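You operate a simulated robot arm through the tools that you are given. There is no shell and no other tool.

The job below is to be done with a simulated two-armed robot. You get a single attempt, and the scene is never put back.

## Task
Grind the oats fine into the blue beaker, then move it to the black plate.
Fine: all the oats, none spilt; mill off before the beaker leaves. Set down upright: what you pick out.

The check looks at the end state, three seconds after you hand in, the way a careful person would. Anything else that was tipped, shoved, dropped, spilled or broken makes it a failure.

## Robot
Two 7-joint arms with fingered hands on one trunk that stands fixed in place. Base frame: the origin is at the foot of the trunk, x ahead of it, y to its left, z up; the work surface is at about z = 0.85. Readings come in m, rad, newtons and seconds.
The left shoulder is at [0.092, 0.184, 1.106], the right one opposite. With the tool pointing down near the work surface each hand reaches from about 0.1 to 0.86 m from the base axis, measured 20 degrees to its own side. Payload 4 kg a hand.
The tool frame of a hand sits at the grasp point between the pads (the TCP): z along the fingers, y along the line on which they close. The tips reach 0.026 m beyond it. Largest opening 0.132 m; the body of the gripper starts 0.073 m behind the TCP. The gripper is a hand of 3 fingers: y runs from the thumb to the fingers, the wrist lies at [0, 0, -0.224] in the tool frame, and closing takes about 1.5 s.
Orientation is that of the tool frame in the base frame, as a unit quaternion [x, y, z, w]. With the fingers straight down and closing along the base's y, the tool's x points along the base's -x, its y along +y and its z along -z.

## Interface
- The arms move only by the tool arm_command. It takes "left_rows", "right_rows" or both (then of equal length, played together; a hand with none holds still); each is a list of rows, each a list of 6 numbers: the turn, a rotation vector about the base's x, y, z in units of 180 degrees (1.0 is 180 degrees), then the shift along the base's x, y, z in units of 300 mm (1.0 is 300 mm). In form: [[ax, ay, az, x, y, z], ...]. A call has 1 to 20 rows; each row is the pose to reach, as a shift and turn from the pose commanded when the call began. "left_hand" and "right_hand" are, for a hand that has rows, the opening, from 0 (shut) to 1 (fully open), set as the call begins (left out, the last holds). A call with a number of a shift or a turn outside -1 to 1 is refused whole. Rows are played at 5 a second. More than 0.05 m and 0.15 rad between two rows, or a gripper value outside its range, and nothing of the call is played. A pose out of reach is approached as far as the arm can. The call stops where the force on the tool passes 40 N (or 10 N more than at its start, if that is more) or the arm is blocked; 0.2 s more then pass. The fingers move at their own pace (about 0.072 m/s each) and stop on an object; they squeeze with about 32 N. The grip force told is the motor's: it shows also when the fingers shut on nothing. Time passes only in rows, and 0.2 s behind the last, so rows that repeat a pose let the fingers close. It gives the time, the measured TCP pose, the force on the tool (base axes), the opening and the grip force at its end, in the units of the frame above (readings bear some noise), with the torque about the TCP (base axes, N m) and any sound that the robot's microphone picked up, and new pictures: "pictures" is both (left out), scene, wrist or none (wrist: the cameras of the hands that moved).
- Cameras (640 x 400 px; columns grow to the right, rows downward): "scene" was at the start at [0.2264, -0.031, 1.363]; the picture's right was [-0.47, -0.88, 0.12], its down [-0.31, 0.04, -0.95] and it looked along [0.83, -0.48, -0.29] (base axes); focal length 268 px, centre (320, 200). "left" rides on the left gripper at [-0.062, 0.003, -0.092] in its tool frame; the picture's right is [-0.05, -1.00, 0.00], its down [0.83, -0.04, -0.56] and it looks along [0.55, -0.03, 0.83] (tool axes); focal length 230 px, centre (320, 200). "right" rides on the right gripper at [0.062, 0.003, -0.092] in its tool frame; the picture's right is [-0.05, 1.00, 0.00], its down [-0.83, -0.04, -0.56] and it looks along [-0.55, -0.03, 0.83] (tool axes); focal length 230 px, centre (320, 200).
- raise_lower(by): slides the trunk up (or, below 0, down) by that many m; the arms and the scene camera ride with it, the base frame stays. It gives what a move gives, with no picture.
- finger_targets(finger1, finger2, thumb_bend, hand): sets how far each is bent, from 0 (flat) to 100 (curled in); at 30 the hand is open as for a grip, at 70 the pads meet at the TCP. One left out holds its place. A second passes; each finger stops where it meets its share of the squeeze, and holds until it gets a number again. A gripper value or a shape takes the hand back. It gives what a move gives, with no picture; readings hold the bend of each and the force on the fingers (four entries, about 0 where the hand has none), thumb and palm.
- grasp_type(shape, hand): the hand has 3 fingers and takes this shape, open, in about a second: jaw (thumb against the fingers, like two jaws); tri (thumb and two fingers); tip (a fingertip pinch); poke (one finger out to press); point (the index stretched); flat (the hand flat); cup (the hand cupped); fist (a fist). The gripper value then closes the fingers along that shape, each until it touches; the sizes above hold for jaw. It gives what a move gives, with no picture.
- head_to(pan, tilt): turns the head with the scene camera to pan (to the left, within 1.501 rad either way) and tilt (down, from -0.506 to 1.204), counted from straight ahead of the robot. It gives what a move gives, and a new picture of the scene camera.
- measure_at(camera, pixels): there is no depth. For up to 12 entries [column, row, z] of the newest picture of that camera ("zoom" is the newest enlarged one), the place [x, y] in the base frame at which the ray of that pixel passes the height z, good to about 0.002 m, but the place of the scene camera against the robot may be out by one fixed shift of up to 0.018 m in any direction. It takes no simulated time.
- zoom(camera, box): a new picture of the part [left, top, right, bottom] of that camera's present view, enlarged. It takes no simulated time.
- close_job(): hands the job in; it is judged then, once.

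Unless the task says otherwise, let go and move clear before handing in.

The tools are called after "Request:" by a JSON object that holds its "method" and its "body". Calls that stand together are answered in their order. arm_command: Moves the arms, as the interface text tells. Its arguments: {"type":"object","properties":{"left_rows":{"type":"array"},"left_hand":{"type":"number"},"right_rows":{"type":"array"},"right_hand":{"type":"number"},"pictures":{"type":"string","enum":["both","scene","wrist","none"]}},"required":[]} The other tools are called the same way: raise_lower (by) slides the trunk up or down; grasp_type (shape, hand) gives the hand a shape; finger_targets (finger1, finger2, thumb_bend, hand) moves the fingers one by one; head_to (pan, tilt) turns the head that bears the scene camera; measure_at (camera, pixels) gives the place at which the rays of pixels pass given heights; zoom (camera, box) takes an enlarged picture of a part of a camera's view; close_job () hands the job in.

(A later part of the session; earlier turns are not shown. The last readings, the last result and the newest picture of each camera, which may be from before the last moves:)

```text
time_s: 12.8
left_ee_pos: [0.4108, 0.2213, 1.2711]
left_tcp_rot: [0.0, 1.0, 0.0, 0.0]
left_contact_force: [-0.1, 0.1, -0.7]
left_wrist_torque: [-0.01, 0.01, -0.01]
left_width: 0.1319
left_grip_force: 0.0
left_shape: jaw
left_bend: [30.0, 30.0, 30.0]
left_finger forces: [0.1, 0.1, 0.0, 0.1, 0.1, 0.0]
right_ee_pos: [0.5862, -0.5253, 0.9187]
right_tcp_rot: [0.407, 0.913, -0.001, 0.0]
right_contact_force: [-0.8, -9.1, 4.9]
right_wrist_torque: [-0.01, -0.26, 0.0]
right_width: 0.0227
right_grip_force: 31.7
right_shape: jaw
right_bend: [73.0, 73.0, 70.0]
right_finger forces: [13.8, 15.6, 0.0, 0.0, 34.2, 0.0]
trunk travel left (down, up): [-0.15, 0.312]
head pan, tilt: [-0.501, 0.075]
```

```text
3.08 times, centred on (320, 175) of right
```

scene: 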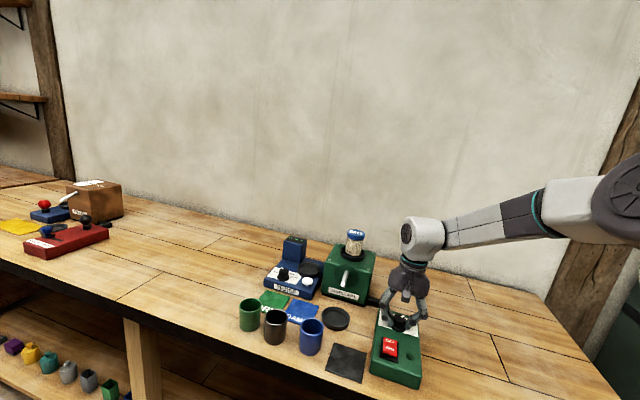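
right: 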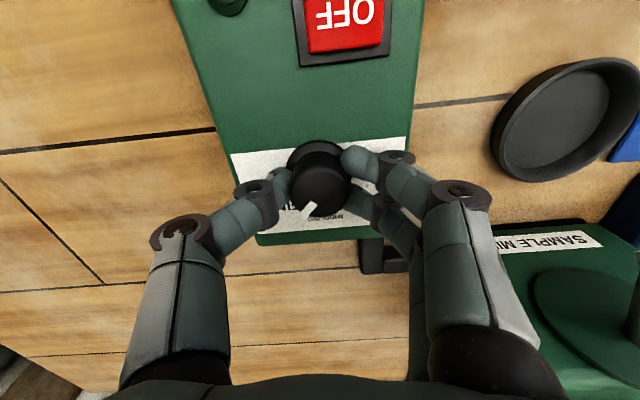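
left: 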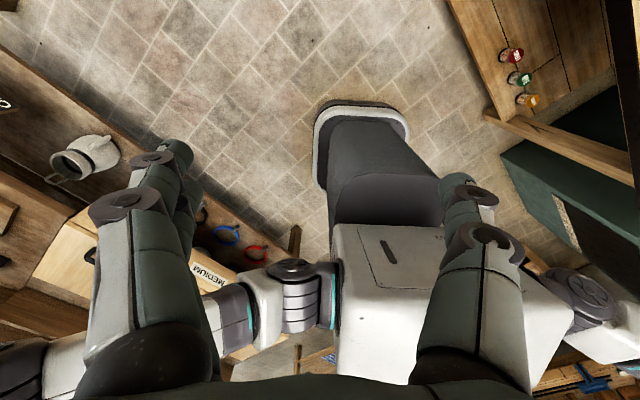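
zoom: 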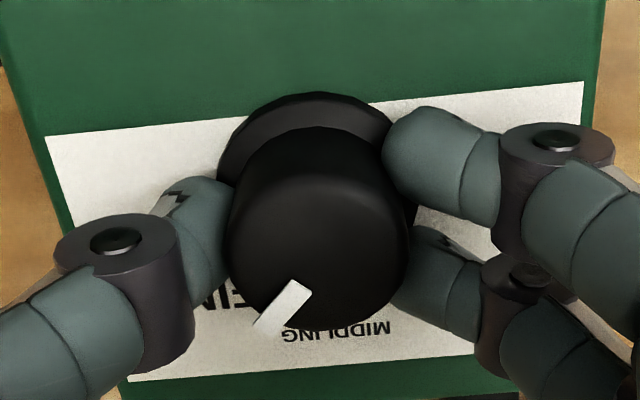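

I'll measure the pointer direction now.

Request:
{"method": "measure_at", "body": {"camera": "zoom", "pixels": [[296, 290, 0.912], [266, 325, 0.912], [318, 238, 0.912], [283, 333, 0.886]]}}

Request:
{"method": "zoom", "body": {"camera": "scene", "box": [380, 305, 420, 335]}}

```text
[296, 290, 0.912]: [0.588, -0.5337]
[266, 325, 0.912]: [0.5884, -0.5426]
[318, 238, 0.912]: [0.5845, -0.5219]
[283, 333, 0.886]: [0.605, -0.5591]
```

```text
13.33 times, centred on (400, 320) of scene
```

zoom: 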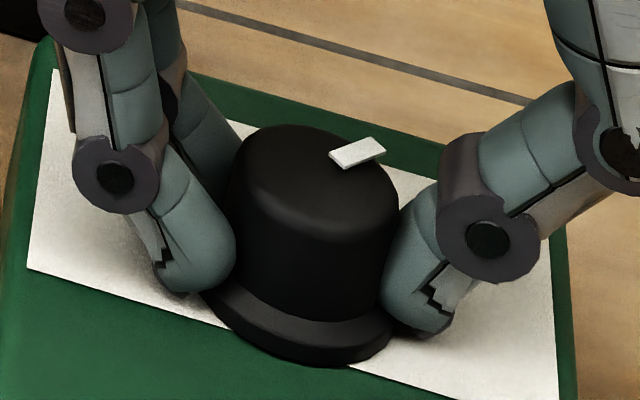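

The pointer is now near -85…-87°, slightly short of the FINE tick (about -91…-95°). I'll turn 6° more, then open and inspect.

Request:
{"method": "arm_command", "body": {"right_rows": [[0, 0, -0.017, 0, 0, 0], [0, 0, -0.033, 0, 0, 0], [0, 0, -0.033, 0, 0, 0]], "pictures": "wrist"}}

Request:
{"method": "zoom", "body": {"camera": "right", "box": [255, 110, 385, 240]}}

```text
time_s: 13.6
left_ee_pos: [0.4114, 0.2202, 1.2721]
left_tcp_rot: [0.0, 1.0, 0.001, 0.0]
left_contact_force: [-0.2, 0.2, 0.0]
left_wrist_torque: [0.03, 0.0, -0.01]
left_width: 0.1317
left_grip_force: 0.1
left_shape: jaw
left_bend: [30.0, 30.0, 30.0]
left_finger forces: [0.0, 0.1, 0.0, 0.0, 0.1, 0.0]
right_ee_pos: [0.5852, -0.524, 0.9196]
right_tcp_rot: [0.454, 0.891, 0.001, 0.0]
right_contact_force: [1.1, -14.2, 7.0]
right_wrist_torque: [-0.09, -0.24, 0.04]
right_width: 0.0228
right_grip_force: 32.0
right_shape: jaw
right_bend: [73.0, 73.0, 70.0]
right_finger forces: [13.4, 16.2, 0.1, 0.1, 35.2, 0.0]
trunk travel left (down, up): [-0.15, 0.312]
head pan, tilt: [-0.501, 0.075]
```

right: 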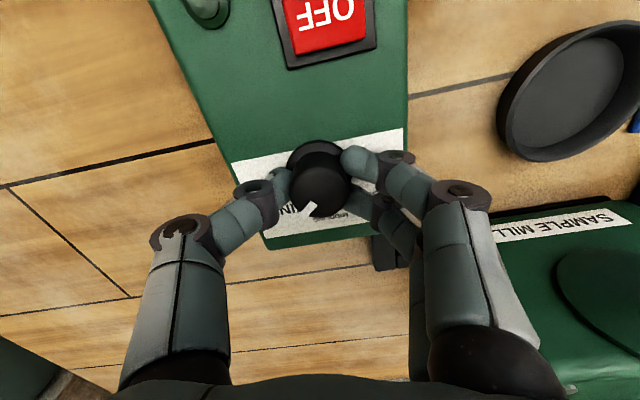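

```text
3.08 times, centred on (320, 175) of right
```

zoom: 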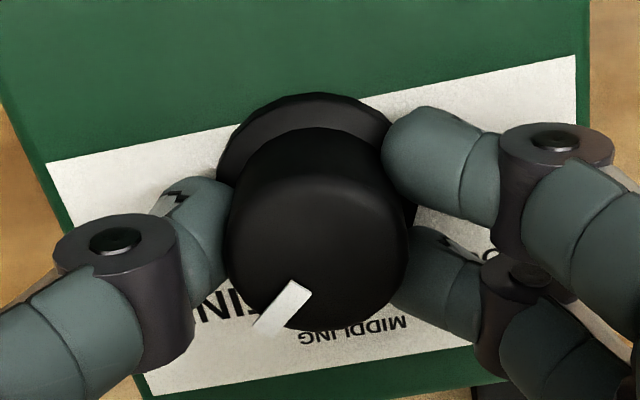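

The knob still follows the hand. I'll open the fingers, then rise to inspect the pointer.

Request:
{"method": "arm_command", "body": {"right_rows": [[0, 0, 0, 0, 0, 0], [0, 0, 0, 0, 0, 0], [0, 0, 0, 0, 0, 0], [0, 0, 0, 0, 0, 0.08], [0, 0, 0, 0, 0, 0.18], [0, 0, 0, 0, 0, 0.3]], "right_hand": 0.45}}

Request:
{"method": "zoom", "body": {"camera": "right", "box": [270, 80, 370, 180]}}

Request:
{"method": "zoom", "body": {"camera": "scene", "box": [380, 305, 420, 335]}}

```text
time_s: 15.0
left_ee_pos: [0.4107, 0.2228, 1.2712]
left_tcp_rot: [0.001, 1.0, 0.0, 0.0]
left_contact_force: [-0.5, 0.6, -0.4]
left_wrist_torque: [-0.04, -0.03, -0.01]
left_width: 0.1318
left_grip_force: 0.0
left_shape: jaw
left_bend: [30.0, 30.0, 30.0]
left_finger forces: [0.0, 0.0, 0.0, 0.1, 0.0, 0.1]
right_ee_pos: [0.5855, -0.5254, 1.0094]
right_tcp_rot: [0.454, 0.891, 0.0, 0.0]
right_contact_force: [0.1, 1.5, -0.2]
right_wrist_torque: [-0.01, -0.04, 0.0]
right_width: 0.0585
right_grip_force: 0.2
right_shape: jaw
right_bend: [73.0, 73.0, 70.0]
right_finger forces: [0.0, 0.1, 0.0, 0.0, 0.0, 0.0]
trunk travel left (down, up): [-0.15, 0.312]
head pan, tilt: [-0.501, 0.075]
```

scene: 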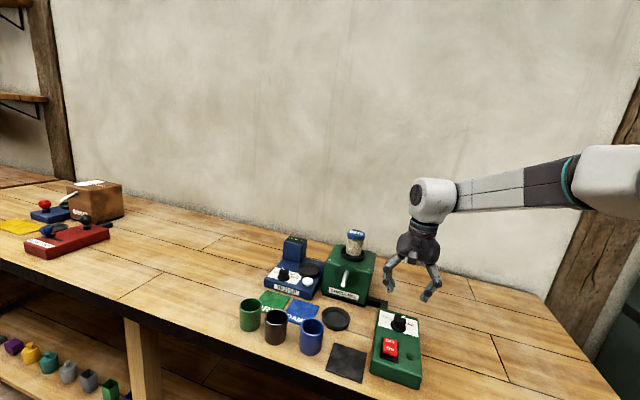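
right: 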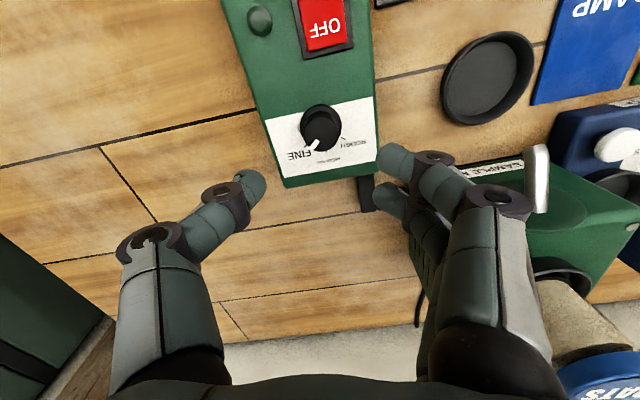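

```text
4.00 times, centred on (320, 130) of right
```

zoom: 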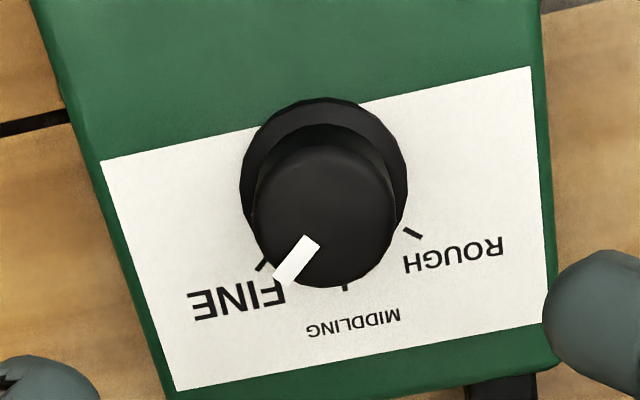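

```text
13.33 times, centred on (400, 320) of scene
```

zoom: 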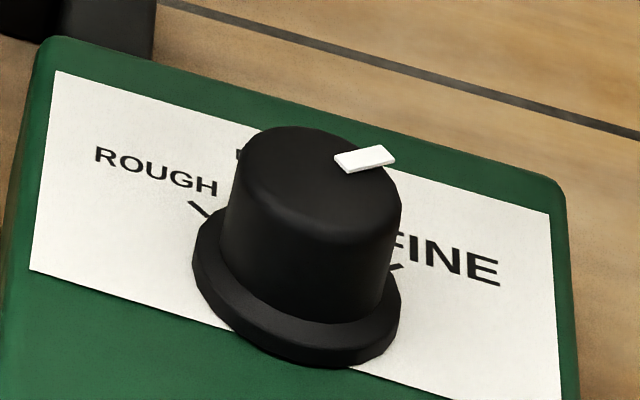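

I'll compare the pointer angle with the FINE, MIDDLING and ROUGH ticks in this picture.

Request:
{"method": "measure_at", "body": {"camera": "right", "pixels": [[317.5, 141.25, 0.912], [310.75, 149.5, 0.912], [321.25, 133.75, 0.912], [305.5, 146.25, 0.886], [326.25, 151.75, 0.886], [343, 138.25, 0.886], [321, 123, 0.89]]}}

Request:
{"method": "zoom", "body": {"camera": "right", "box": [295, 100, 355, 160]}}

```text
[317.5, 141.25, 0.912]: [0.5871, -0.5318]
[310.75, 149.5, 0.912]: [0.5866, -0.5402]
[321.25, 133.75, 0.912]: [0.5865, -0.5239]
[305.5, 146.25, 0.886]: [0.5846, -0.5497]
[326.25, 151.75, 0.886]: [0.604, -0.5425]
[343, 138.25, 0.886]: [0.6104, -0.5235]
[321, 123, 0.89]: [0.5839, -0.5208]
```

```text
6.67 times, centred on (325, 130) of right
```

zoom: 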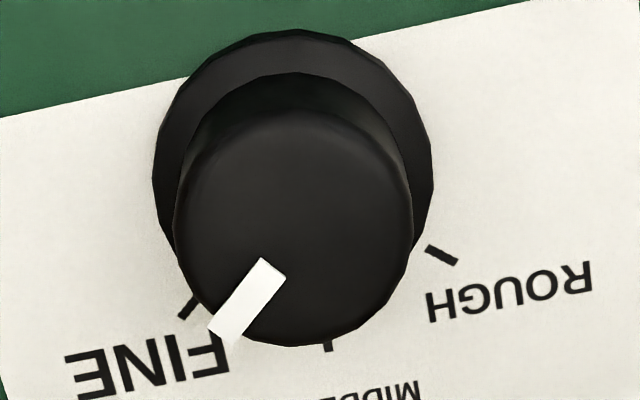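

The pointer now lines up with the FINE tick within a few degrees. Next I'll move the right hand, fully open and yawed +45°, above the blue beaker to look at it.

Request:
{"method": "arm_command", "body": {"right_rows": [[0, 0, 0.0423, 0.012, 0.055, 0.05], [0, 0, 0.0846, 0.024, 0.109, 0.1], [0, 0, 0.1269, 0.036, 0.164, 0.15], [0, 0, 0.1692, 0.048, 0.219, 0.169], [0, 0, 0.2115, 0.06, 0.273, 0.169], [0, 0, 0.2538, 0.072, 0.328, 0.169], [0, 0, 0.2962, 0.083, 0.383, 0.169], [0, 0, 0.3385, 0.095, 0.438, 0.169], [0, 0, 0.3808, 0.107, 0.492, 0.169], [0, 0, 0.4231, 0.119, 0.547, 0.169], [0, 0, 0.4654, 0.131, 0.602, 0.169], [0, 0, 0.5077, 0.143, 0.656, 0.169], [0, 0, 0.55, 0.155, 0.711, 0.169]], "right_hand": 1.0}}

Request:
{"method": "zoom", "body": {"camera": "right", "box": [240, 40, 420, 240]}}

```text
time_s: 17.8
left_ee_pos: [0.4129, 0.2223, 1.2712]
left_tcp_rot: [0.0, 1.0, 0.0, 0.001]
left_contact_force: [0.5, 0.6, 0.1]
left_wrist_torque: [-0.04, 0.0, -0.03]
left_width: 0.1317
left_grip_force: 0.0
left_shape: jaw
left_bend: [30.0, 30.0, 30.0]
left_finger forces: [0.0, 0.0, 0.0, 0.1, 0.0, 0.0]
right_ee_pos: [0.6322, -0.3126, 1.0574]
right_tcp_rot: [-0.385, 0.923, 0.0, 0.0]
right_contact_force: [-0.3, 0.2, -0.1]
right_wrist_torque: [0.0, 0.0, -0.03]
right_width: 0.1318
right_grip_force: 0.0
right_shape: jaw
right_bend: [30.0, 30.0, 30.0]
right_finger forces: [0.1, 0.1, 0.1, 0.0, 0.0, 0.0]
trunk travel left (down, up): [-0.15, 0.312]
head pan, tilt: [-0.501, 0.075]
```

scene: 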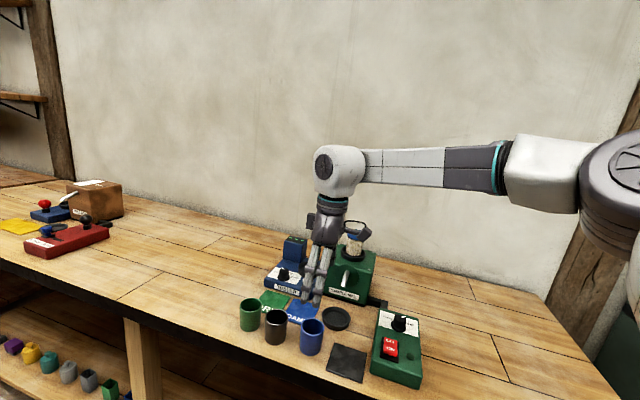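
right: 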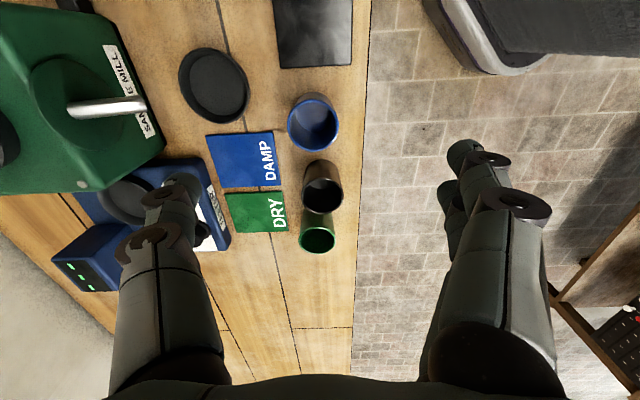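

```text
2.00 times, centred on (330, 140) of right
```

zoom: 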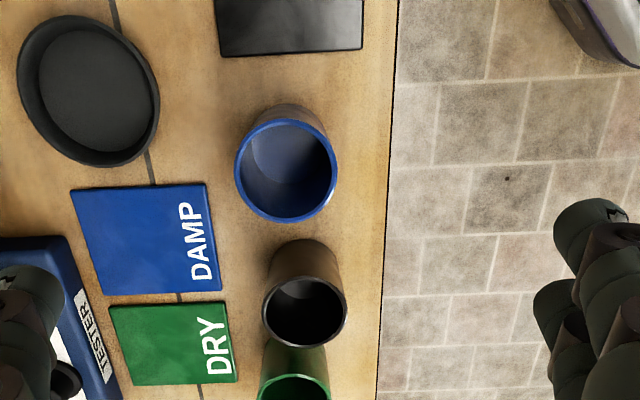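

Blue beaker's rim is at (313,125) in the right picture. I'll measure its rim at several heights, neighbours, plate and dish.

Request:
{"method": "measure_at", "body": {"camera": "right", "pixels": [[313, 125.5, 0.91], [313, 125.5, 0.92], [313, 125.5, 0.93], [287.5, 125.5, 0.92], [338.5, 125.5, 0.92], [322.5, 196, 0.92], [318, 231, 0.92], [313, 100.5, 0.92], [313, 151, 0.92], [214, 83, 0.86], [214, 83, 0.87]]}}

Request:
{"method": "zoom", "body": {"camera": "right", "box": [270, 80, 360, 170]}}

Request:
{"method": "zoom", "body": {"camera": "scene", "box": [285, 305, 345, 365]}}

```text
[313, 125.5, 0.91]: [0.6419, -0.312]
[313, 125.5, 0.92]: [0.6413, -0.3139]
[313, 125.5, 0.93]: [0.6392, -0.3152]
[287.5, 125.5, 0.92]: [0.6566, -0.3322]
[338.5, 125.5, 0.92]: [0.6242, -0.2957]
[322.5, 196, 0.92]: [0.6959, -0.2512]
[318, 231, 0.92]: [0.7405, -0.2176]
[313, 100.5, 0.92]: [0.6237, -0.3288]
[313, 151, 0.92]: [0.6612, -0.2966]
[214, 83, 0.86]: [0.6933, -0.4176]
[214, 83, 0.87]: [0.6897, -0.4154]
```

```text
4.44 times, centred on (315, 125) of right
```

zoom: 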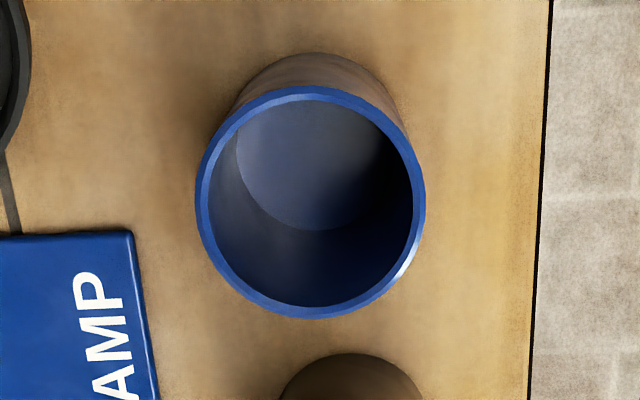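

```text
6.67 times, centred on (315, 335) of scene
```

zoom: 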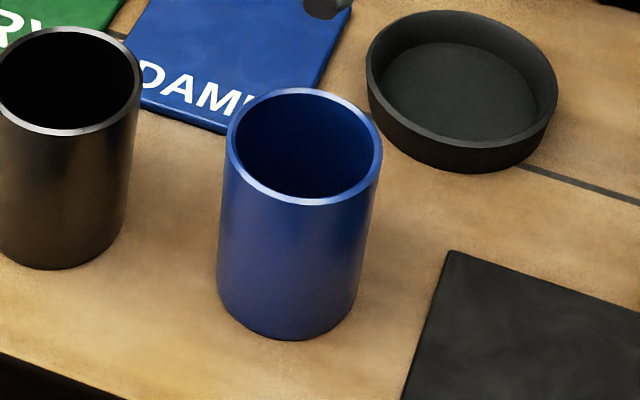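

The blue beaker is at about (0.641,-0.3125), rim z≈0.91, Ø≈0.052, with the neighbour 0.083 m away along the row. I'll descend with the grip across the row (yaw +45°) to TCP z=0.90.

Request:
{"method": "arm_command", "body": {"right_rows": [[0, 0, 0, 0.015, 0, -0.1], [0, 0, 0, 0.0293, 0, -0.2], [0, 0, 0, 0.0293, 0, -0.28], [0, 0, 0, 0.0293, 0, -0.34], [0, 0, 0, 0.0293, 0, -0.38]], "right_hand": 0.7}}

Request:
{"method": "zoom", "body": {"camera": "right", "box": [200, 60, 440, 240]}}

```text
time_s: 19.0
left_ee_pos: [0.4132, 0.2229, 1.2721]
left_tcp_rot: [-0.001, 1.0, 0.001, 0.001]
left_contact_force: [0.5, -0.2, -1.4]
left_wrist_torque: [0.03, 0.01, -0.02]
left_width: 0.1319
left_grip_force: 0.1
left_shape: jaw
left_bend: [30.0, 30.0, 30.0]
left_finger forces: [0.1, 0.1, 0.0, 0.1, 0.0, 0.0]
right_ee_pos: [0.6425, -0.3118, 0.9454]
right_tcp_rot: [-0.383, 0.924, 0.001, 0.0]
right_contact_force: [-1.2, 0.4, 0.1]
right_wrist_torque: [-0.02, 0.01, -0.01]
right_width: 0.0927
right_grip_force: 0.1
right_shape: jaw
right_bend: [67.0, 67.0, 64.0]
right_finger forces: [0.0, 0.0, 0.0, 0.0, 0.0, 0.1]
trunk travel left (down, up): [-0.15, 0.312]
head pan, tilt: [-0.501, 0.075]
```

scene: 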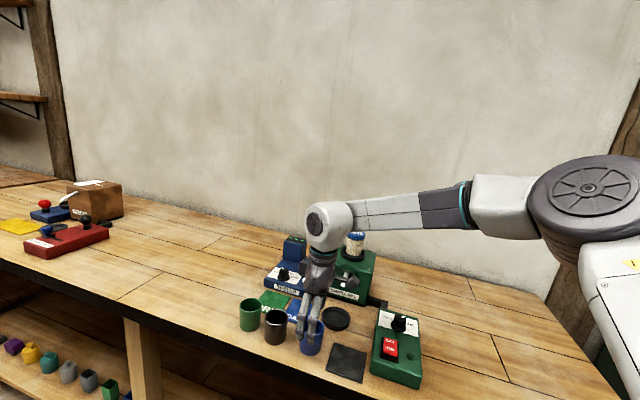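
right: 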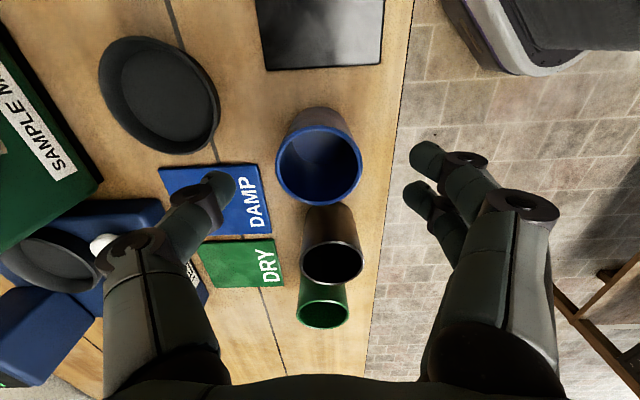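

```text
2.22 times, centred on (320, 150) of right
```

zoom: 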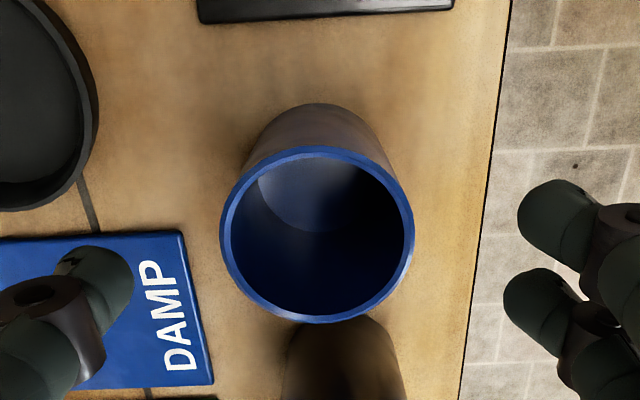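

The beaker rim is centred between the fingers within about 2 mm. I'll go down to TCP z≈0.90 and close.

Request:
{"method": "arm_command", "body": {"right_rows": [[0, 0, 0, -0.004, -0.004, -0.06], [0, 0, 0, -0.005, -0.005, -0.11], [0, 0, 0, -0.005, -0.005, -0.15], [0, 0, 0, -0.005, -0.005, -0.15]], "pictures": "wrist"}}

```text
time_s: 20.0
left_ee_pos: [0.4121, 0.2211, 1.2709]
left_tcp_rot: [-0.001, 1.0, 0.0, 0.0]
left_contact_force: [0.0, 0.1, 0.0]
left_wrist_torque: [-0.02, 0.0, 0.0]
left_width: 0.1318
left_grip_force: 0.0
left_shape: jaw
left_bend: [30.0, 30.0, 30.0]
left_finger forces: [0.0, 0.0, 0.0, 0.0, 0.1, 0.1]
right_ee_pos: [0.6405, -0.3125, 0.8993]
right_tcp_rot: [-0.383, 0.924, 0.0, 0.0]
right_contact_force: [0.0, -0.3, 0.5]
right_wrist_torque: [0.02, 0.0, 0.0]
right_width: 0.0927
right_grip_force: 0.0
right_shape: jaw
right_bend: [67.0, 67.0, 64.0]
right_finger forces: [0.0, 0.1, 0.1, 0.0, 0.1, 0.0]
trunk travel left (down, up): [-0.15, 0.312]
head pan, tilt: [-0.501, 0.075]
```

right: 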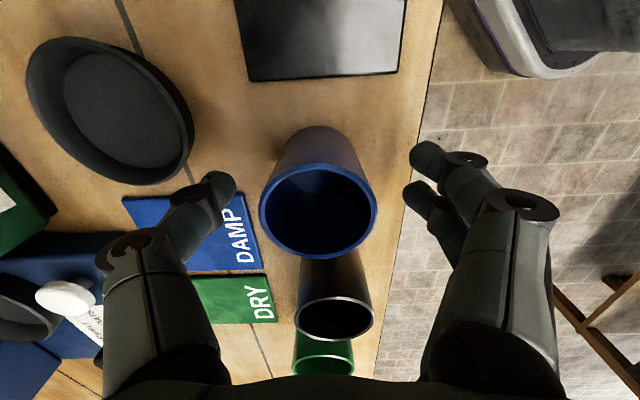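

The rim sits about 7 mm above the TCP (row 208), fingers clear on both sides. I'll close on the beaker now.

Request:
{"method": "arm_command", "body": {"right_rows": [[0, 0, 0, 0, 0, 0], [0, 0, 0, 0, 0, 0], [0, 0, 0, 0, 0, 0], [0, 0, 0, 0, 0, 0], [0, 0, 0, 0, 0, 0], [0, 0, 0, 0, 0, 0]], "right_hand": 0.0}}

```text
time_s: 21.4
left_ee_pos: [0.4121, 0.2218, 1.2704]
left_tcp_rot: [0.0, 1.0, 0.0, 0.0]
left_contact_force: [0.0, -0.7, -1.1]
left_wrist_torque: [0.02, 0.05, 0.0]
left_width: 0.1317
left_grip_force: 0.0
left_shape: jaw
left_bend: [30.0, 30.0, 30.0]
left_finger forces: [0.1, 0.0, 0.0, 0.0, 0.1, 0.1]
right_ee_pos: [0.6407, -0.3128, 0.8996]
right_tcp_rot: [-0.383, 0.924, -0.001, 0.0]
right_contact_force: [0.1, 0.8, 0.0]
right_wrist_torque: [0.04, 0.03, -0.01]
right_width: 0.0412
right_grip_force: 32.0
right_shape: jaw
right_bend: [73.0, 74.0, 70.0]
right_finger forces: [15.1, 14.3, 0.1, 0.0, 28.1, 0.0]
trunk travel left (down, up): [-0.15, 0.312]
head pan, tilt: [-0.501, 0.075]
```

scene: 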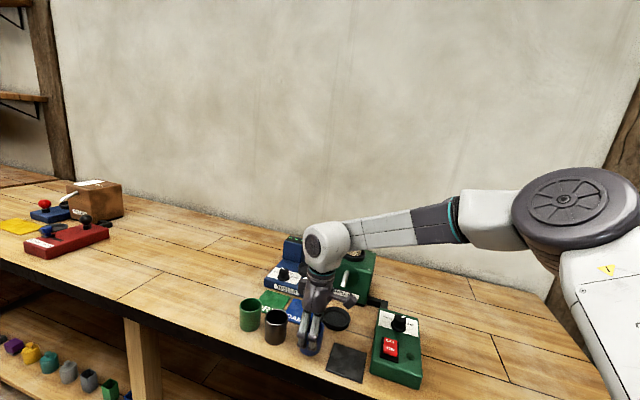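
right: 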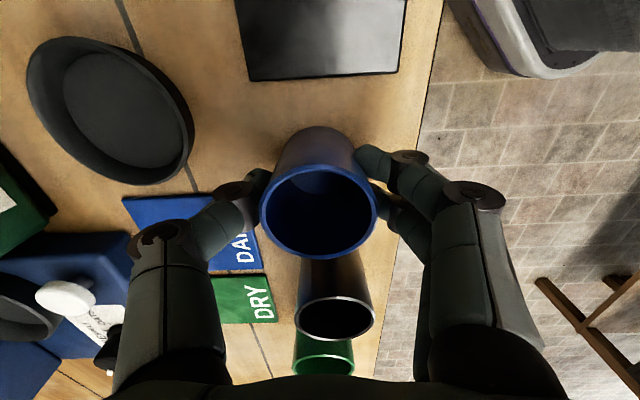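

The beaker is held (32 N). I'll lift it 9 cm and carry it over the dish while turning the hand to yaw −45°, so the fingers will be clear of the spout.

Request:
{"method": "arm_command", "body": {"right_rows": [[0, 0, 0, 0, 0, 0.1], [0, 0, 0, 0, 0, 0.2], [0, 0, 0, 0, 0, 0.3], [0, 0, -0.0417, 0.0137, -0.028, 0.3], [0, 0, -0.0833, 0.0274, -0.056, 0.3], [0, 0, -0.125, 0.041, -0.0835, 0.3], [0, 0, -0.1667, 0.0548, -0.111, 0.3], [0, 0, -0.2083, 0.0685, -0.139, 0.3], [0, 0, -0.25, 0.082, -0.167, 0.3], [0, 0, -0.2917, 0.0958, -0.195, 0.3], [0, 0, -0.3333, 0.1095, -0.223, 0.3], [0, 0, -0.375, 0.123, -0.2505, 0.3], [0, 0, -0.4167, 0.137, -0.278, 0.3], [0, 0, -0.4583, 0.1506, -0.306, 0.3], [0, 0, -0.5, 0.1643, -0.334, 0.3], [0, 0, -0.5, 0.1643, -0.334, 0.3]]}}

Request:
{"method": "zoom", "body": {"camera": "scene", "box": [270, 220, 420, 370]}}

```text
time_s: 24.8
left_ee_pos: [0.4124, 0.2227, 1.2712]
left_tcp_rot: [0.0, 1.0, 0.0, 0.0]
left_contact_force: [-0.5, -0.1, 0.5]
left_wrist_torque: [0.02, -0.01, 0.01]
left_width: 0.1323
left_grip_force: 0.0
left_shape: jaw
left_bend: [30.0, 30.0, 30.0]
left_finger forces: [0.1, 0.0, 0.0, 0.1, 0.0, 0.1]
right_ee_pos: [0.6907, -0.4136, 0.9916]
right_tcp_rot: [0.383, 0.924, -0.001, 0.0]
right_contact_force: [-0.1, 0.2, -1.6]
right_wrist_torque: [-0.03, -0.01, 0.0]
right_width: 0.0413
right_grip_force: 32.0
right_shape: jaw
right_bend: [73.0, 74.0, 70.0]
right_finger forces: [15.2, 14.3, 0.0, 0.1, 27.7, 0.0]
trunk travel left (down, up): [-0.15, 0.312]
head pan, tilt: [-0.501, 0.075]
```

scene: 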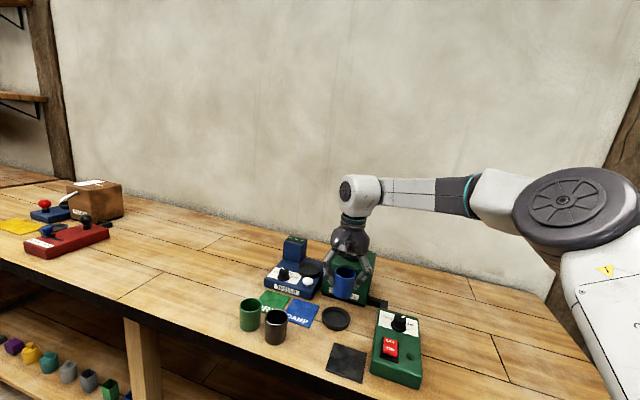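
right: 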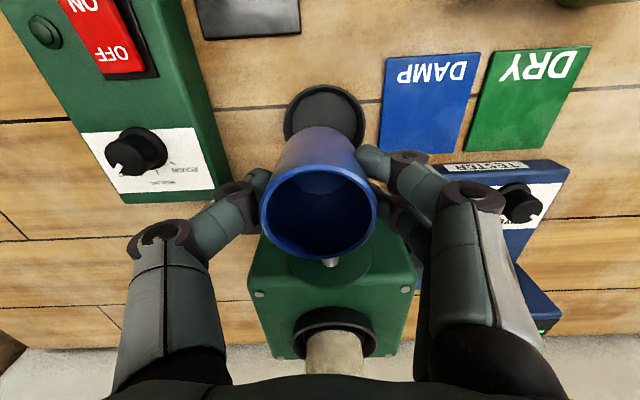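

```text
2.67 times, centred on (345, 295) of scene
```

zoom: 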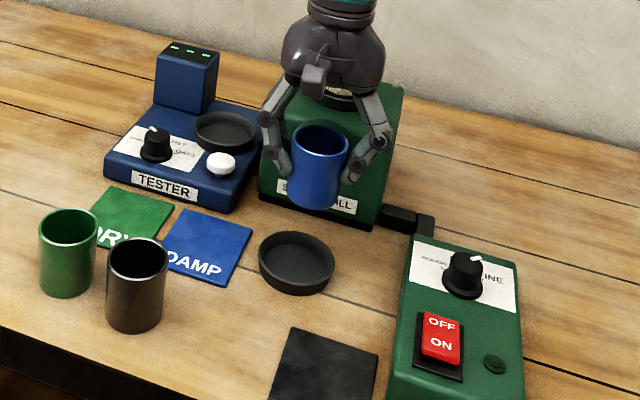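

The beaker hangs above the dish with the spout tip just visible under its rim at (331,262). I'll check the dish's position from this picture before lowering.

Request:
{"method": "measure_at", "body": {"camera": "right", "pixels": [[284, 118, 0.866], [367, 118, 0.866], [325.5, 85, 0.866], [331, 266, 0.936], [331, 266, 0.945], [318.5, 208, 0.998], [283, 120, 0.866], [368, 120, 0.866]]}}

Request:
{"method": "zoom", "body": {"camera": "right", "box": [250, 70, 400, 290]}}

```text
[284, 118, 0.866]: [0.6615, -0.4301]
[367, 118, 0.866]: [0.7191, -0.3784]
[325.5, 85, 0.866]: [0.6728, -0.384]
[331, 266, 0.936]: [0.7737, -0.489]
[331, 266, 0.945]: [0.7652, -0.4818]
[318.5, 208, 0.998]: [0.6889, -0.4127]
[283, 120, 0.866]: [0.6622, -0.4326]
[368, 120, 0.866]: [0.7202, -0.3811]
```

```text
1.82 times, centred on (325, 180) of right
```

zoom: 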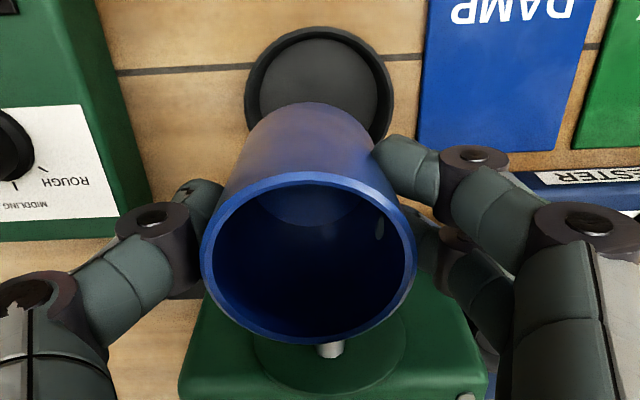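

Combining the views, the dish centre is near u=0.198, v≈0.784 (in line with the spout). I'll shift a few mm and lower the beaker to just above the dish floor.

Request:
{"method": "arm_command", "body": {"right_rows": [[0, 0, 0, 0.0133, -0.0007, 0], [0, 0, 0, 0.0133, -0.0007, -0.07], [0, 0, 0, 0.0133, -0.0007, -0.14], [0, 0, 0, 0.0133, -0.0007, -0.2], [0, 0, 0, 0.0133, -0.0007, -0.25], [0, 0, 0, 0.0133, -0.0007, -0.27]]}}

Request:
{"method": "zoom", "body": {"camera": "scene", "box": [290, 240, 390, 340]}}

Request:
{"method": "zoom", "body": {"camera": "right", "box": [230, 90, 410, 310]}}

```text
time_s: 26.2
left_ee_pos: [0.4131, 0.2221, 1.2708]
left_tcp_rot: [-0.001, 1.0, 0.0, -0.001]
left_contact_force: [-0.2, -0.3, -0.4]
left_wrist_torque: [0.01, -0.01, -0.01]
left_width: 0.1321
left_grip_force: 0.0
left_shape: jaw
left_bend: [30.0, 30.0, 30.0]
left_finger forces: [0.0, 0.0, 0.0, 0.0, 0.0, 0.0]
right_ee_pos: [0.6939, -0.4128, 0.9097]
right_tcp_rot: [0.383, 0.924, -0.001, 0.0]
right_contact_force: [-0.2, -0.3, -1.8]
right_wrist_torque: [-0.02, 0.03, 0.02]
right_width: 0.0412
right_grip_force: 31.6
right_shape: jaw
right_bend: [73.0, 74.0, 70.0]
right_finger forces: [15.2, 14.4, 0.0, 0.0, 27.7, 0.0]
trunk travel left (down, up): [-0.15, 0.312]
head pan, tilt: [-0.501, 0.075]
```

scene: 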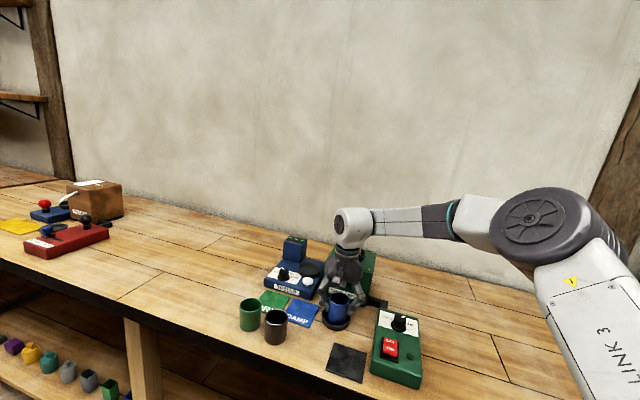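
right: 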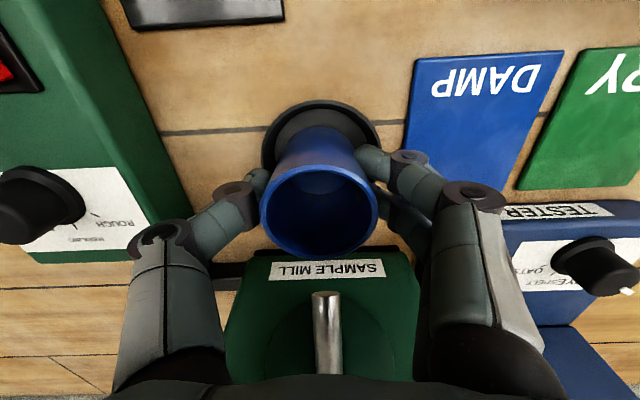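

```text
4.00 times, centred on (340, 290) of scene
```

zoom: 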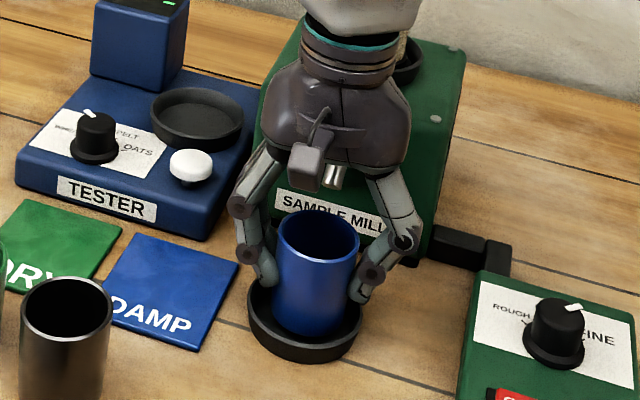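

```text
1.82 times, centred on (320, 200) of right
```

zoom: 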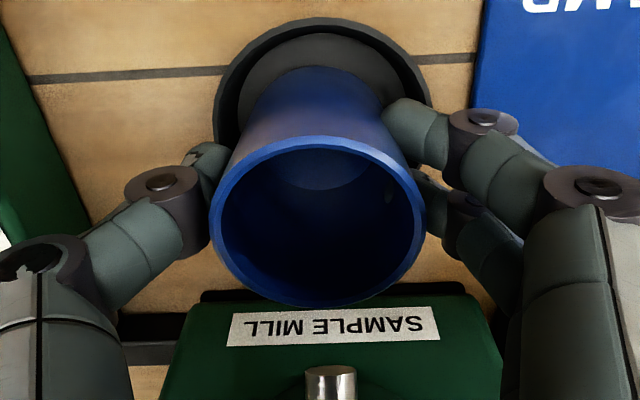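

The beaker is inside the dish walls and the spout tip at (327,293) sits just behind its rim. I'll shift 8 mm towards the mill so the mouth is as near as possible under the spout, then lower a few mm and watch the force.

Request:
{"method": "arm_command", "body": {"right_rows": [[0, 0, 0, 0.009, -0.009, 0], [0, 0, 0, 0.0189, -0.0189, 0], [0, 0, 0, 0.0189, -0.0189, -0.007], [0, 0, 0, 0.0189, -0.0189, -0.013]], "pictures": "wrist"}}

```text
time_s: 27.2
left_ee_pos: [0.4123, 0.2221, 1.2718]
left_tcp_rot: [0.0, 1.0, 0.0, 0.0]
left_contact_force: [0.2, 0.4, -1.1]
left_wrist_torque: [0.03, 0.01, -0.02]
left_width: 0.1322
left_grip_force: 0.1
left_shape: jaw
left_bend: [30.0, 30.0, 30.0]
left_finger forces: [0.0, 0.0, 0.0, 0.0, 0.0, 0.0]
right_ee_pos: [0.7001, -0.4182, 0.9046]
right_tcp_rot: [0.382, 0.924, 0.0, 0.0]
right_contact_force: [-2.9, 3.1, 1.0]
right_wrist_torque: [0.13, 0.06, -0.02]
right_width: 0.0415
right_grip_force: 31.6
right_shape: jaw
right_bend: [73.0, 74.0, 70.0]
right_finger forces: [16.1, 14.0, 0.0, 0.0, 28.6, 0.1]
trunk travel left (down, up): [-0.15, 0.312]
head pan, tilt: [-0.501, 0.075]
```

right: 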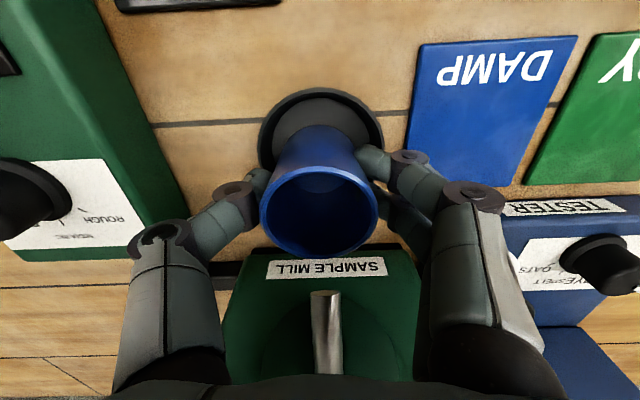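

A small push of about 4 N toward −v suggests the beaker touches the dish's back wall. I'll back off 3 mm and lower slightly until it rests on the floor.

Request:
{"method": "arm_command", "body": {"right_rows": [[0, 0, 0, -0.007, 0.007, 0], [0, 0, 0, -0.007, 0.007, 0], [0, 0, 0, -0.007, 0.007, -0.005], [0, 0, 0, -0.007, 0.007, -0.005]], "pictures": "none"}}

```text
time_s: 28.2
left_ee_pos: [0.4117, 0.2215, 1.2728]
left_tcp_rot: [-0.001, 1.0, 0.0, 0.0]
left_contact_force: [0.3, -0.3, 1.0]
left_wrist_torque: [0.0, 0.01, 0.0]
left_width: 0.132
left_grip_force: 0.0
left_shape: jaw
left_bend: [30.0, 30.0, 30.0]
left_finger forces: [0.1, 0.0, 0.0, 0.1, 0.0, 0.0]
right_ee_pos: [0.6968, -0.4182, 0.9038]
right_tcp_rot: [0.382, 0.924, 0.0, -0.001]
right_contact_force: [0.1, 0.1, 2.3]
right_wrist_torque: [-0.02, -0.02, 0.0]
right_width: 0.0415
right_grip_force: 31.9
right_shape: jaw
right_bend: [73.0, 74.0, 70.0]
right_finger forces: [15.1, 14.5, 0.0, 0.1, 28.2, 0.0]
trunk travel left (down, up): [-0.15, 0.312]
head pan, tilt: [-0.501, 0.075]
```

The beaker now rests on the dish floor (about +2.3 N vertical, no side load). I'll open the fingers and rise straight up.

Request:
{"method": "arm_command", "body": {"right_rows": [[0, 0, 0, 0, 0, 0], [0, 0, 0, 0, 0, 0], [0, 0, 0, 0, 0, 0], [0, 0, 0, 0, 0, 0], [0, 0, 0, 0, 0, 0.03], [0, 0, 0, 0, 0, 0.1], [0, 0, 0, 0, 0, 0.2], [0, 0, 0, 0, 0, 0.32]], "right_hand": 0.6}}

Request:
{"method": "zoom", "body": {"camera": "right", "box": [230, 50, 410, 270]}}

Request:
{"method": "zoom", "body": {"camera": "scene", "box": [290, 240, 390, 340]}}

```text
time_s: 30.0
left_ee_pos: [0.4111, 0.2221, 1.2709]
left_tcp_rot: [-0.002, 1.0, -0.001, 0.0]
left_contact_force: [0.8, 0.0, 0.1]
left_wrist_torque: [0.02, 0.0, 0.0]
left_width: 0.1316
left_grip_force: 0.1
left_shape: jaw
left_bend: [30.0, 30.0, 30.0]
left_finger forces: [0.1, 0.0, 0.0, 0.0, 0.0, 0.1]
right_ee_pos: [0.6961, -0.4167, 0.9996]
right_tcp_rot: [0.382, 0.924, 0.0, 0.0]
right_contact_force: [-1.0, -0.4, 0.2]
right_wrist_torque: [-0.02, 0.02, 0.0]
right_width: 0.0788
right_grip_force: 0.0
right_shape: jaw
right_bend: [71.0, 71.0, 71.0]
right_finger forces: [0.0, 0.0, 0.0, 0.0, 0.1, 0.1]
trunk travel left (down, up): [-0.15, 0.312]
head pan, tilt: [-0.501, 0.075]
```

scene: 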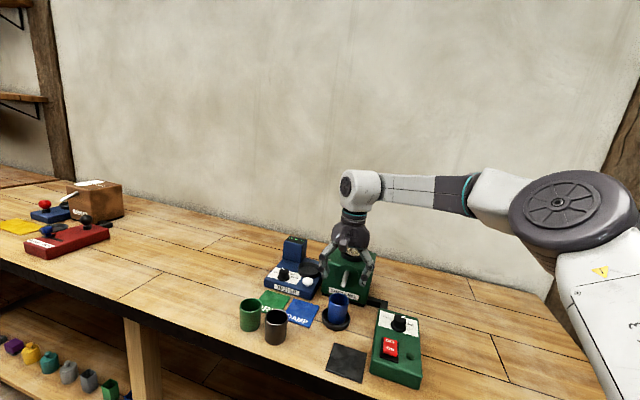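
right: 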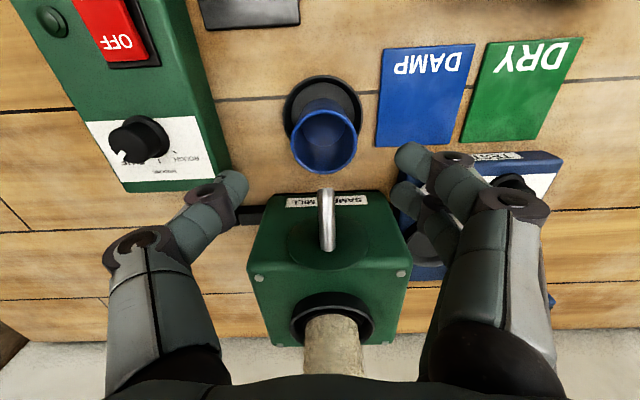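

```text
1.82 times, centred on (320, 160) of right
```

zoom: 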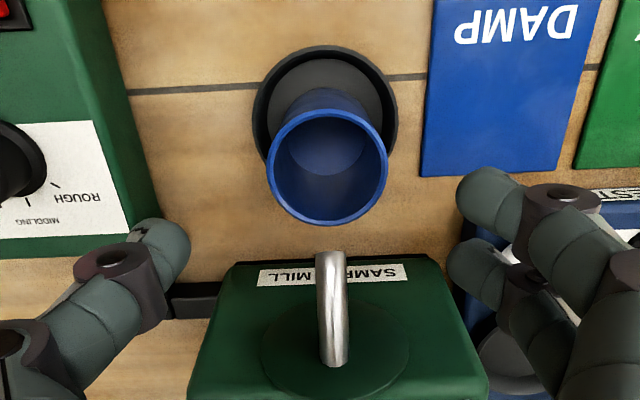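

```text
4.00 times, centred on (340, 290) of scene
```

zoom: 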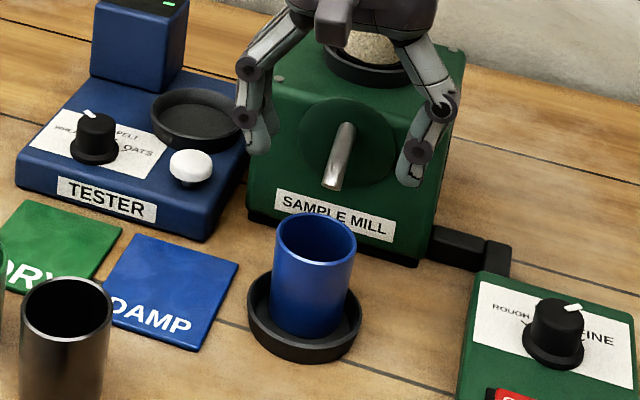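

The beaker stands upright in the dish right under the spout's mouth (rim centre (324,141), spout tip (325,190)). Next I'll close the fingers, yaw back to +45° and hover above the ON end of the red rocker.

Request:
{"method": "arm_command", "body": {"right_rows": [[0, 0, 0, -0.046, -0.007, 0.03], [0, 0, 0.0417, -0.093, -0.015, 0.035], [0, 0, 0.0833, -0.139, -0.022, 0.035], [0, 0, 0.125, -0.186, -0.029, 0.035], [0, 0, 0.1667, -0.232, -0.037, 0.035], [0, 0, 0.2083, -0.279, -0.044, 0.035], [0, 0, 0.25, -0.325, -0.051, 0.035], [0, 0, 0.2917, -0.371, -0.059, 0.035], [0, 0, 0.3333, -0.418, -0.066, 0.035], [0, 0, 0.375, -0.464, -0.073, 0.035], [0, 0, 0.4167, -0.511, -0.081, 0.035], [0, 0, 0.4583, -0.557, -0.088, 0.035], [0, 0, 0.5, -0.557, -0.088, 0.035], [0, 0, 0.5, -0.557, -0.088, 0.035]], "right_hand": 0.0}}

Request:
{"method": "zoom", "body": {"camera": "right", "box": [240, 50, 400, 230]}}

Request:
{"method": "zoom", "body": {"camera": "scene", "box": [300, 240, 440, 380]}}

```text
time_s: 33.0
left_ee_pos: [0.4127, 0.2216, 1.2711]
left_tcp_rot: [0.0, 1.0, 0.0, 0.0]
left_contact_force: [-0.8, 0.1, -0.5]
left_wrist_torque: [0.01, 0.0, 0.0]
left_width: 0.1318
left_grip_force: 0.1
left_shape: jaw
left_bend: [30.0, 30.0, 30.0]
left_finger forces: [0.0, 0.1, 0.0, 0.0, 0.0, 0.0]
right_ee_pos: [0.5295, -0.4415, 1.0112]
right_tcp_rot: [-0.383, 0.924, 0.0, 0.0]
right_contact_force: [0.1, 0.1, -0.7]
right_wrist_torque: [0.0, 0.0, -0.02]
right_width: 0.0001
right_grip_force: 32.3
right_shape: jaw
right_bend: [67.0, 67.0, 74.0]
right_finger forces: [0.1, 0.0, 0.0, 0.1, 0.0, 0.0]
trunk travel left (down, up): [-0.15, 0.312]
head pan, tilt: [-0.501, 0.075]
```

scene: 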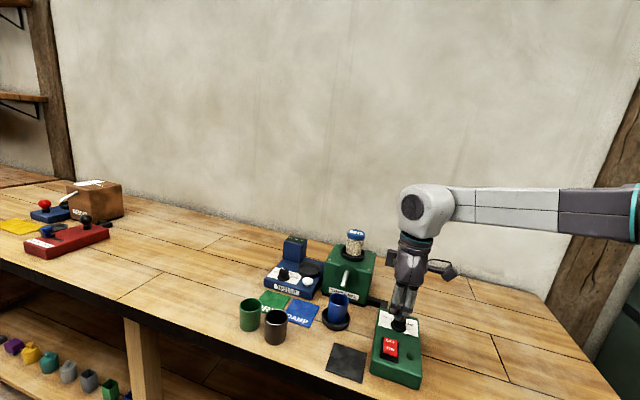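
right: 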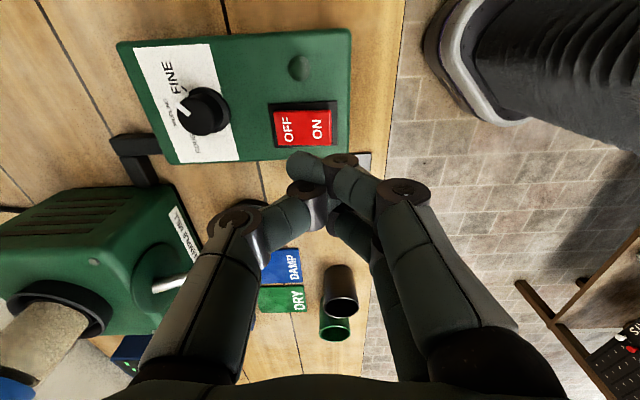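

```text
2.22 times, centred on (320, 140) of right
```

zoom: 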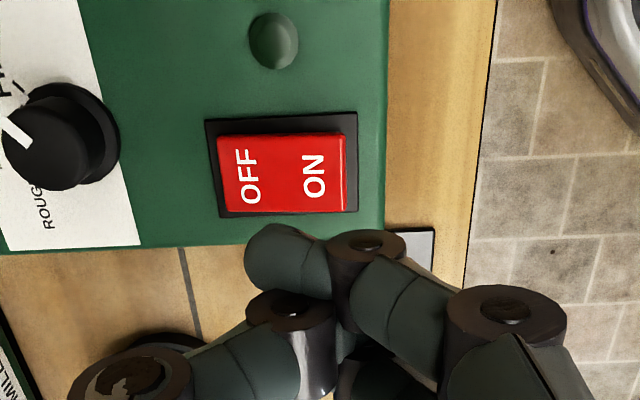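

```text
2.86 times, centred on (370, 310) of scene
```

zoom: 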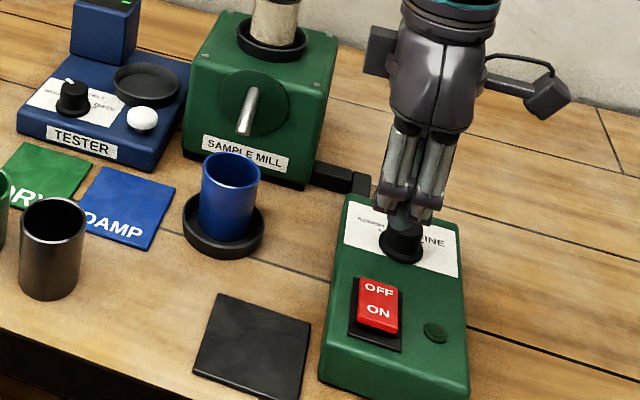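

The rocker's ON end is at about (318–330,128) in the right picture; it stands raised. I'll measure its position.

Request:
{"method": "measure_at", "body": {"camera": "right", "pixels": [[317.7, 129.6, 0.9], [317.7, 129.6, 0.905], [331.7, 128, 0.905], [288, 129.6, 0.895], [274, 130, 0.892], [299, 68, 0.888], [324, 113, 0.905], [324, 145, 0.905]]}}

Request:
{"method": "zoom", "body": {"camera": "scene", "box": [375, 325, 415, 365]}}

```text
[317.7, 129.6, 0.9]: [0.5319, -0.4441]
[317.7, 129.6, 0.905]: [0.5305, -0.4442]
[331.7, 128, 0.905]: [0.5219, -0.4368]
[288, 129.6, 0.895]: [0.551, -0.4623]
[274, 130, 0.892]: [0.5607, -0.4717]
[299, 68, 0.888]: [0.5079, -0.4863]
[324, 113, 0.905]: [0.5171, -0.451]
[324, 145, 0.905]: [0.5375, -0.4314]
```

```text
10.00 times, centred on (395, 345) of scene
```

zoom: 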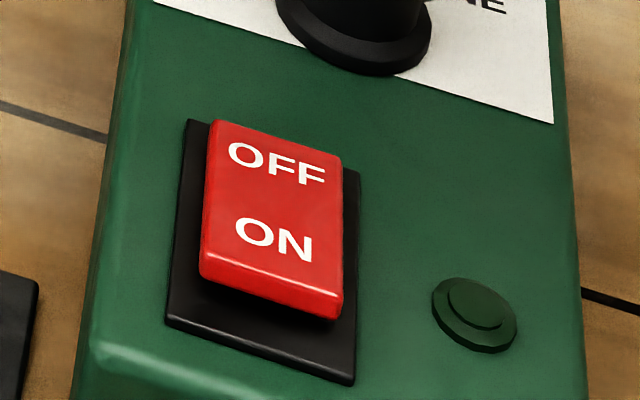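

ON's centre is at (0.531,-0.444), nearly under the TCP. I'll press down gently on it with the closed fingertips.

Request:
{"method": "arm_command", "body": {"right_rows": [[0, 0, 0, -0.002, -0.002, -0.08], [0, 0, 0, -0.002, -0.002, -0.16], [0, 0, 0, -0.002, -0.002, -0.22], [0, 0, 0, -0.002, -0.002, -0.245], [0, 0, 0, -0.002, -0.002, -0.26], [0, 0, 0, -0.002, -0.002, -0.272], [0, 0, 0, -0.002, -0.002, -0.284]]}}

Request:
{"method": "zoom", "body": {"camera": "scene", "box": [370, 295, 430, 365]}}

```text
time_s: 34.6
left_ee_pos: [0.4116, 0.222, 1.2712]
left_tcp_rot: [-0.001, 1.0, 0.0, 0.0]
left_contact_force: [-0.1, 0.0, -0.2]
left_wrist_torque: [-0.06, 0.01, 0.02]
left_width: 0.1318
left_grip_force: 0.1
left_shape: jaw
left_bend: [30.0, 30.0, 30.0]
left_finger forces: [0.1, 0.0, 0.1, 0.0, 0.1, 0.1]
right_ee_pos: [0.5288, -0.4433, 0.9246]
right_tcp_rot: [-0.383, 0.924, 0.0, 0.0]
right_contact_force: [0.0, 2.1, 1.5]
right_wrist_torque: [-0.02, -0.01, -0.01]
right_width: 0.0002
right_grip_force: 31.7
right_shape: jaw
right_bend: [67.0, 67.0, 74.0]
right_finger forces: [0.0, 0.0, 0.0, 0.0, 0.0, 0.1]
trunk travel left (down, up): [-0.15, 0.312]
head pan, tilt: [-0.501, 0.075]
```

scene: 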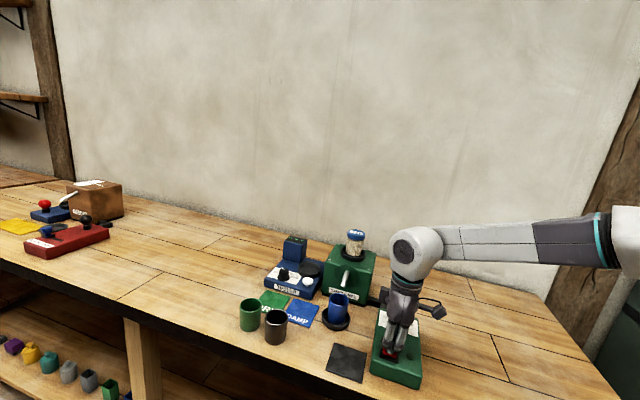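
right: 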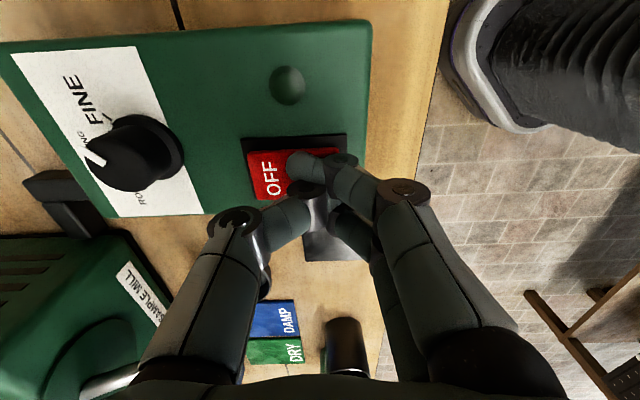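

```text
5.71 times, centred on (400, 330) of scene
```

zoom: 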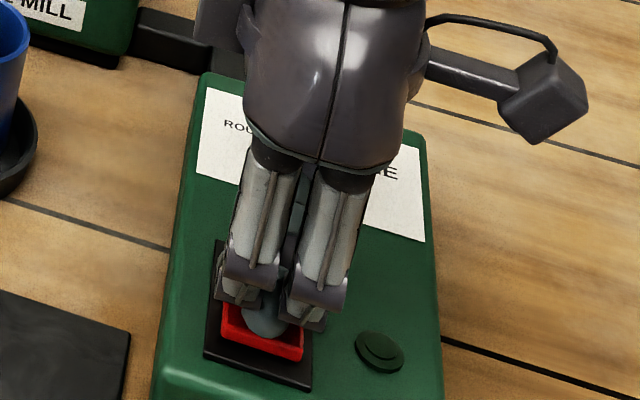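

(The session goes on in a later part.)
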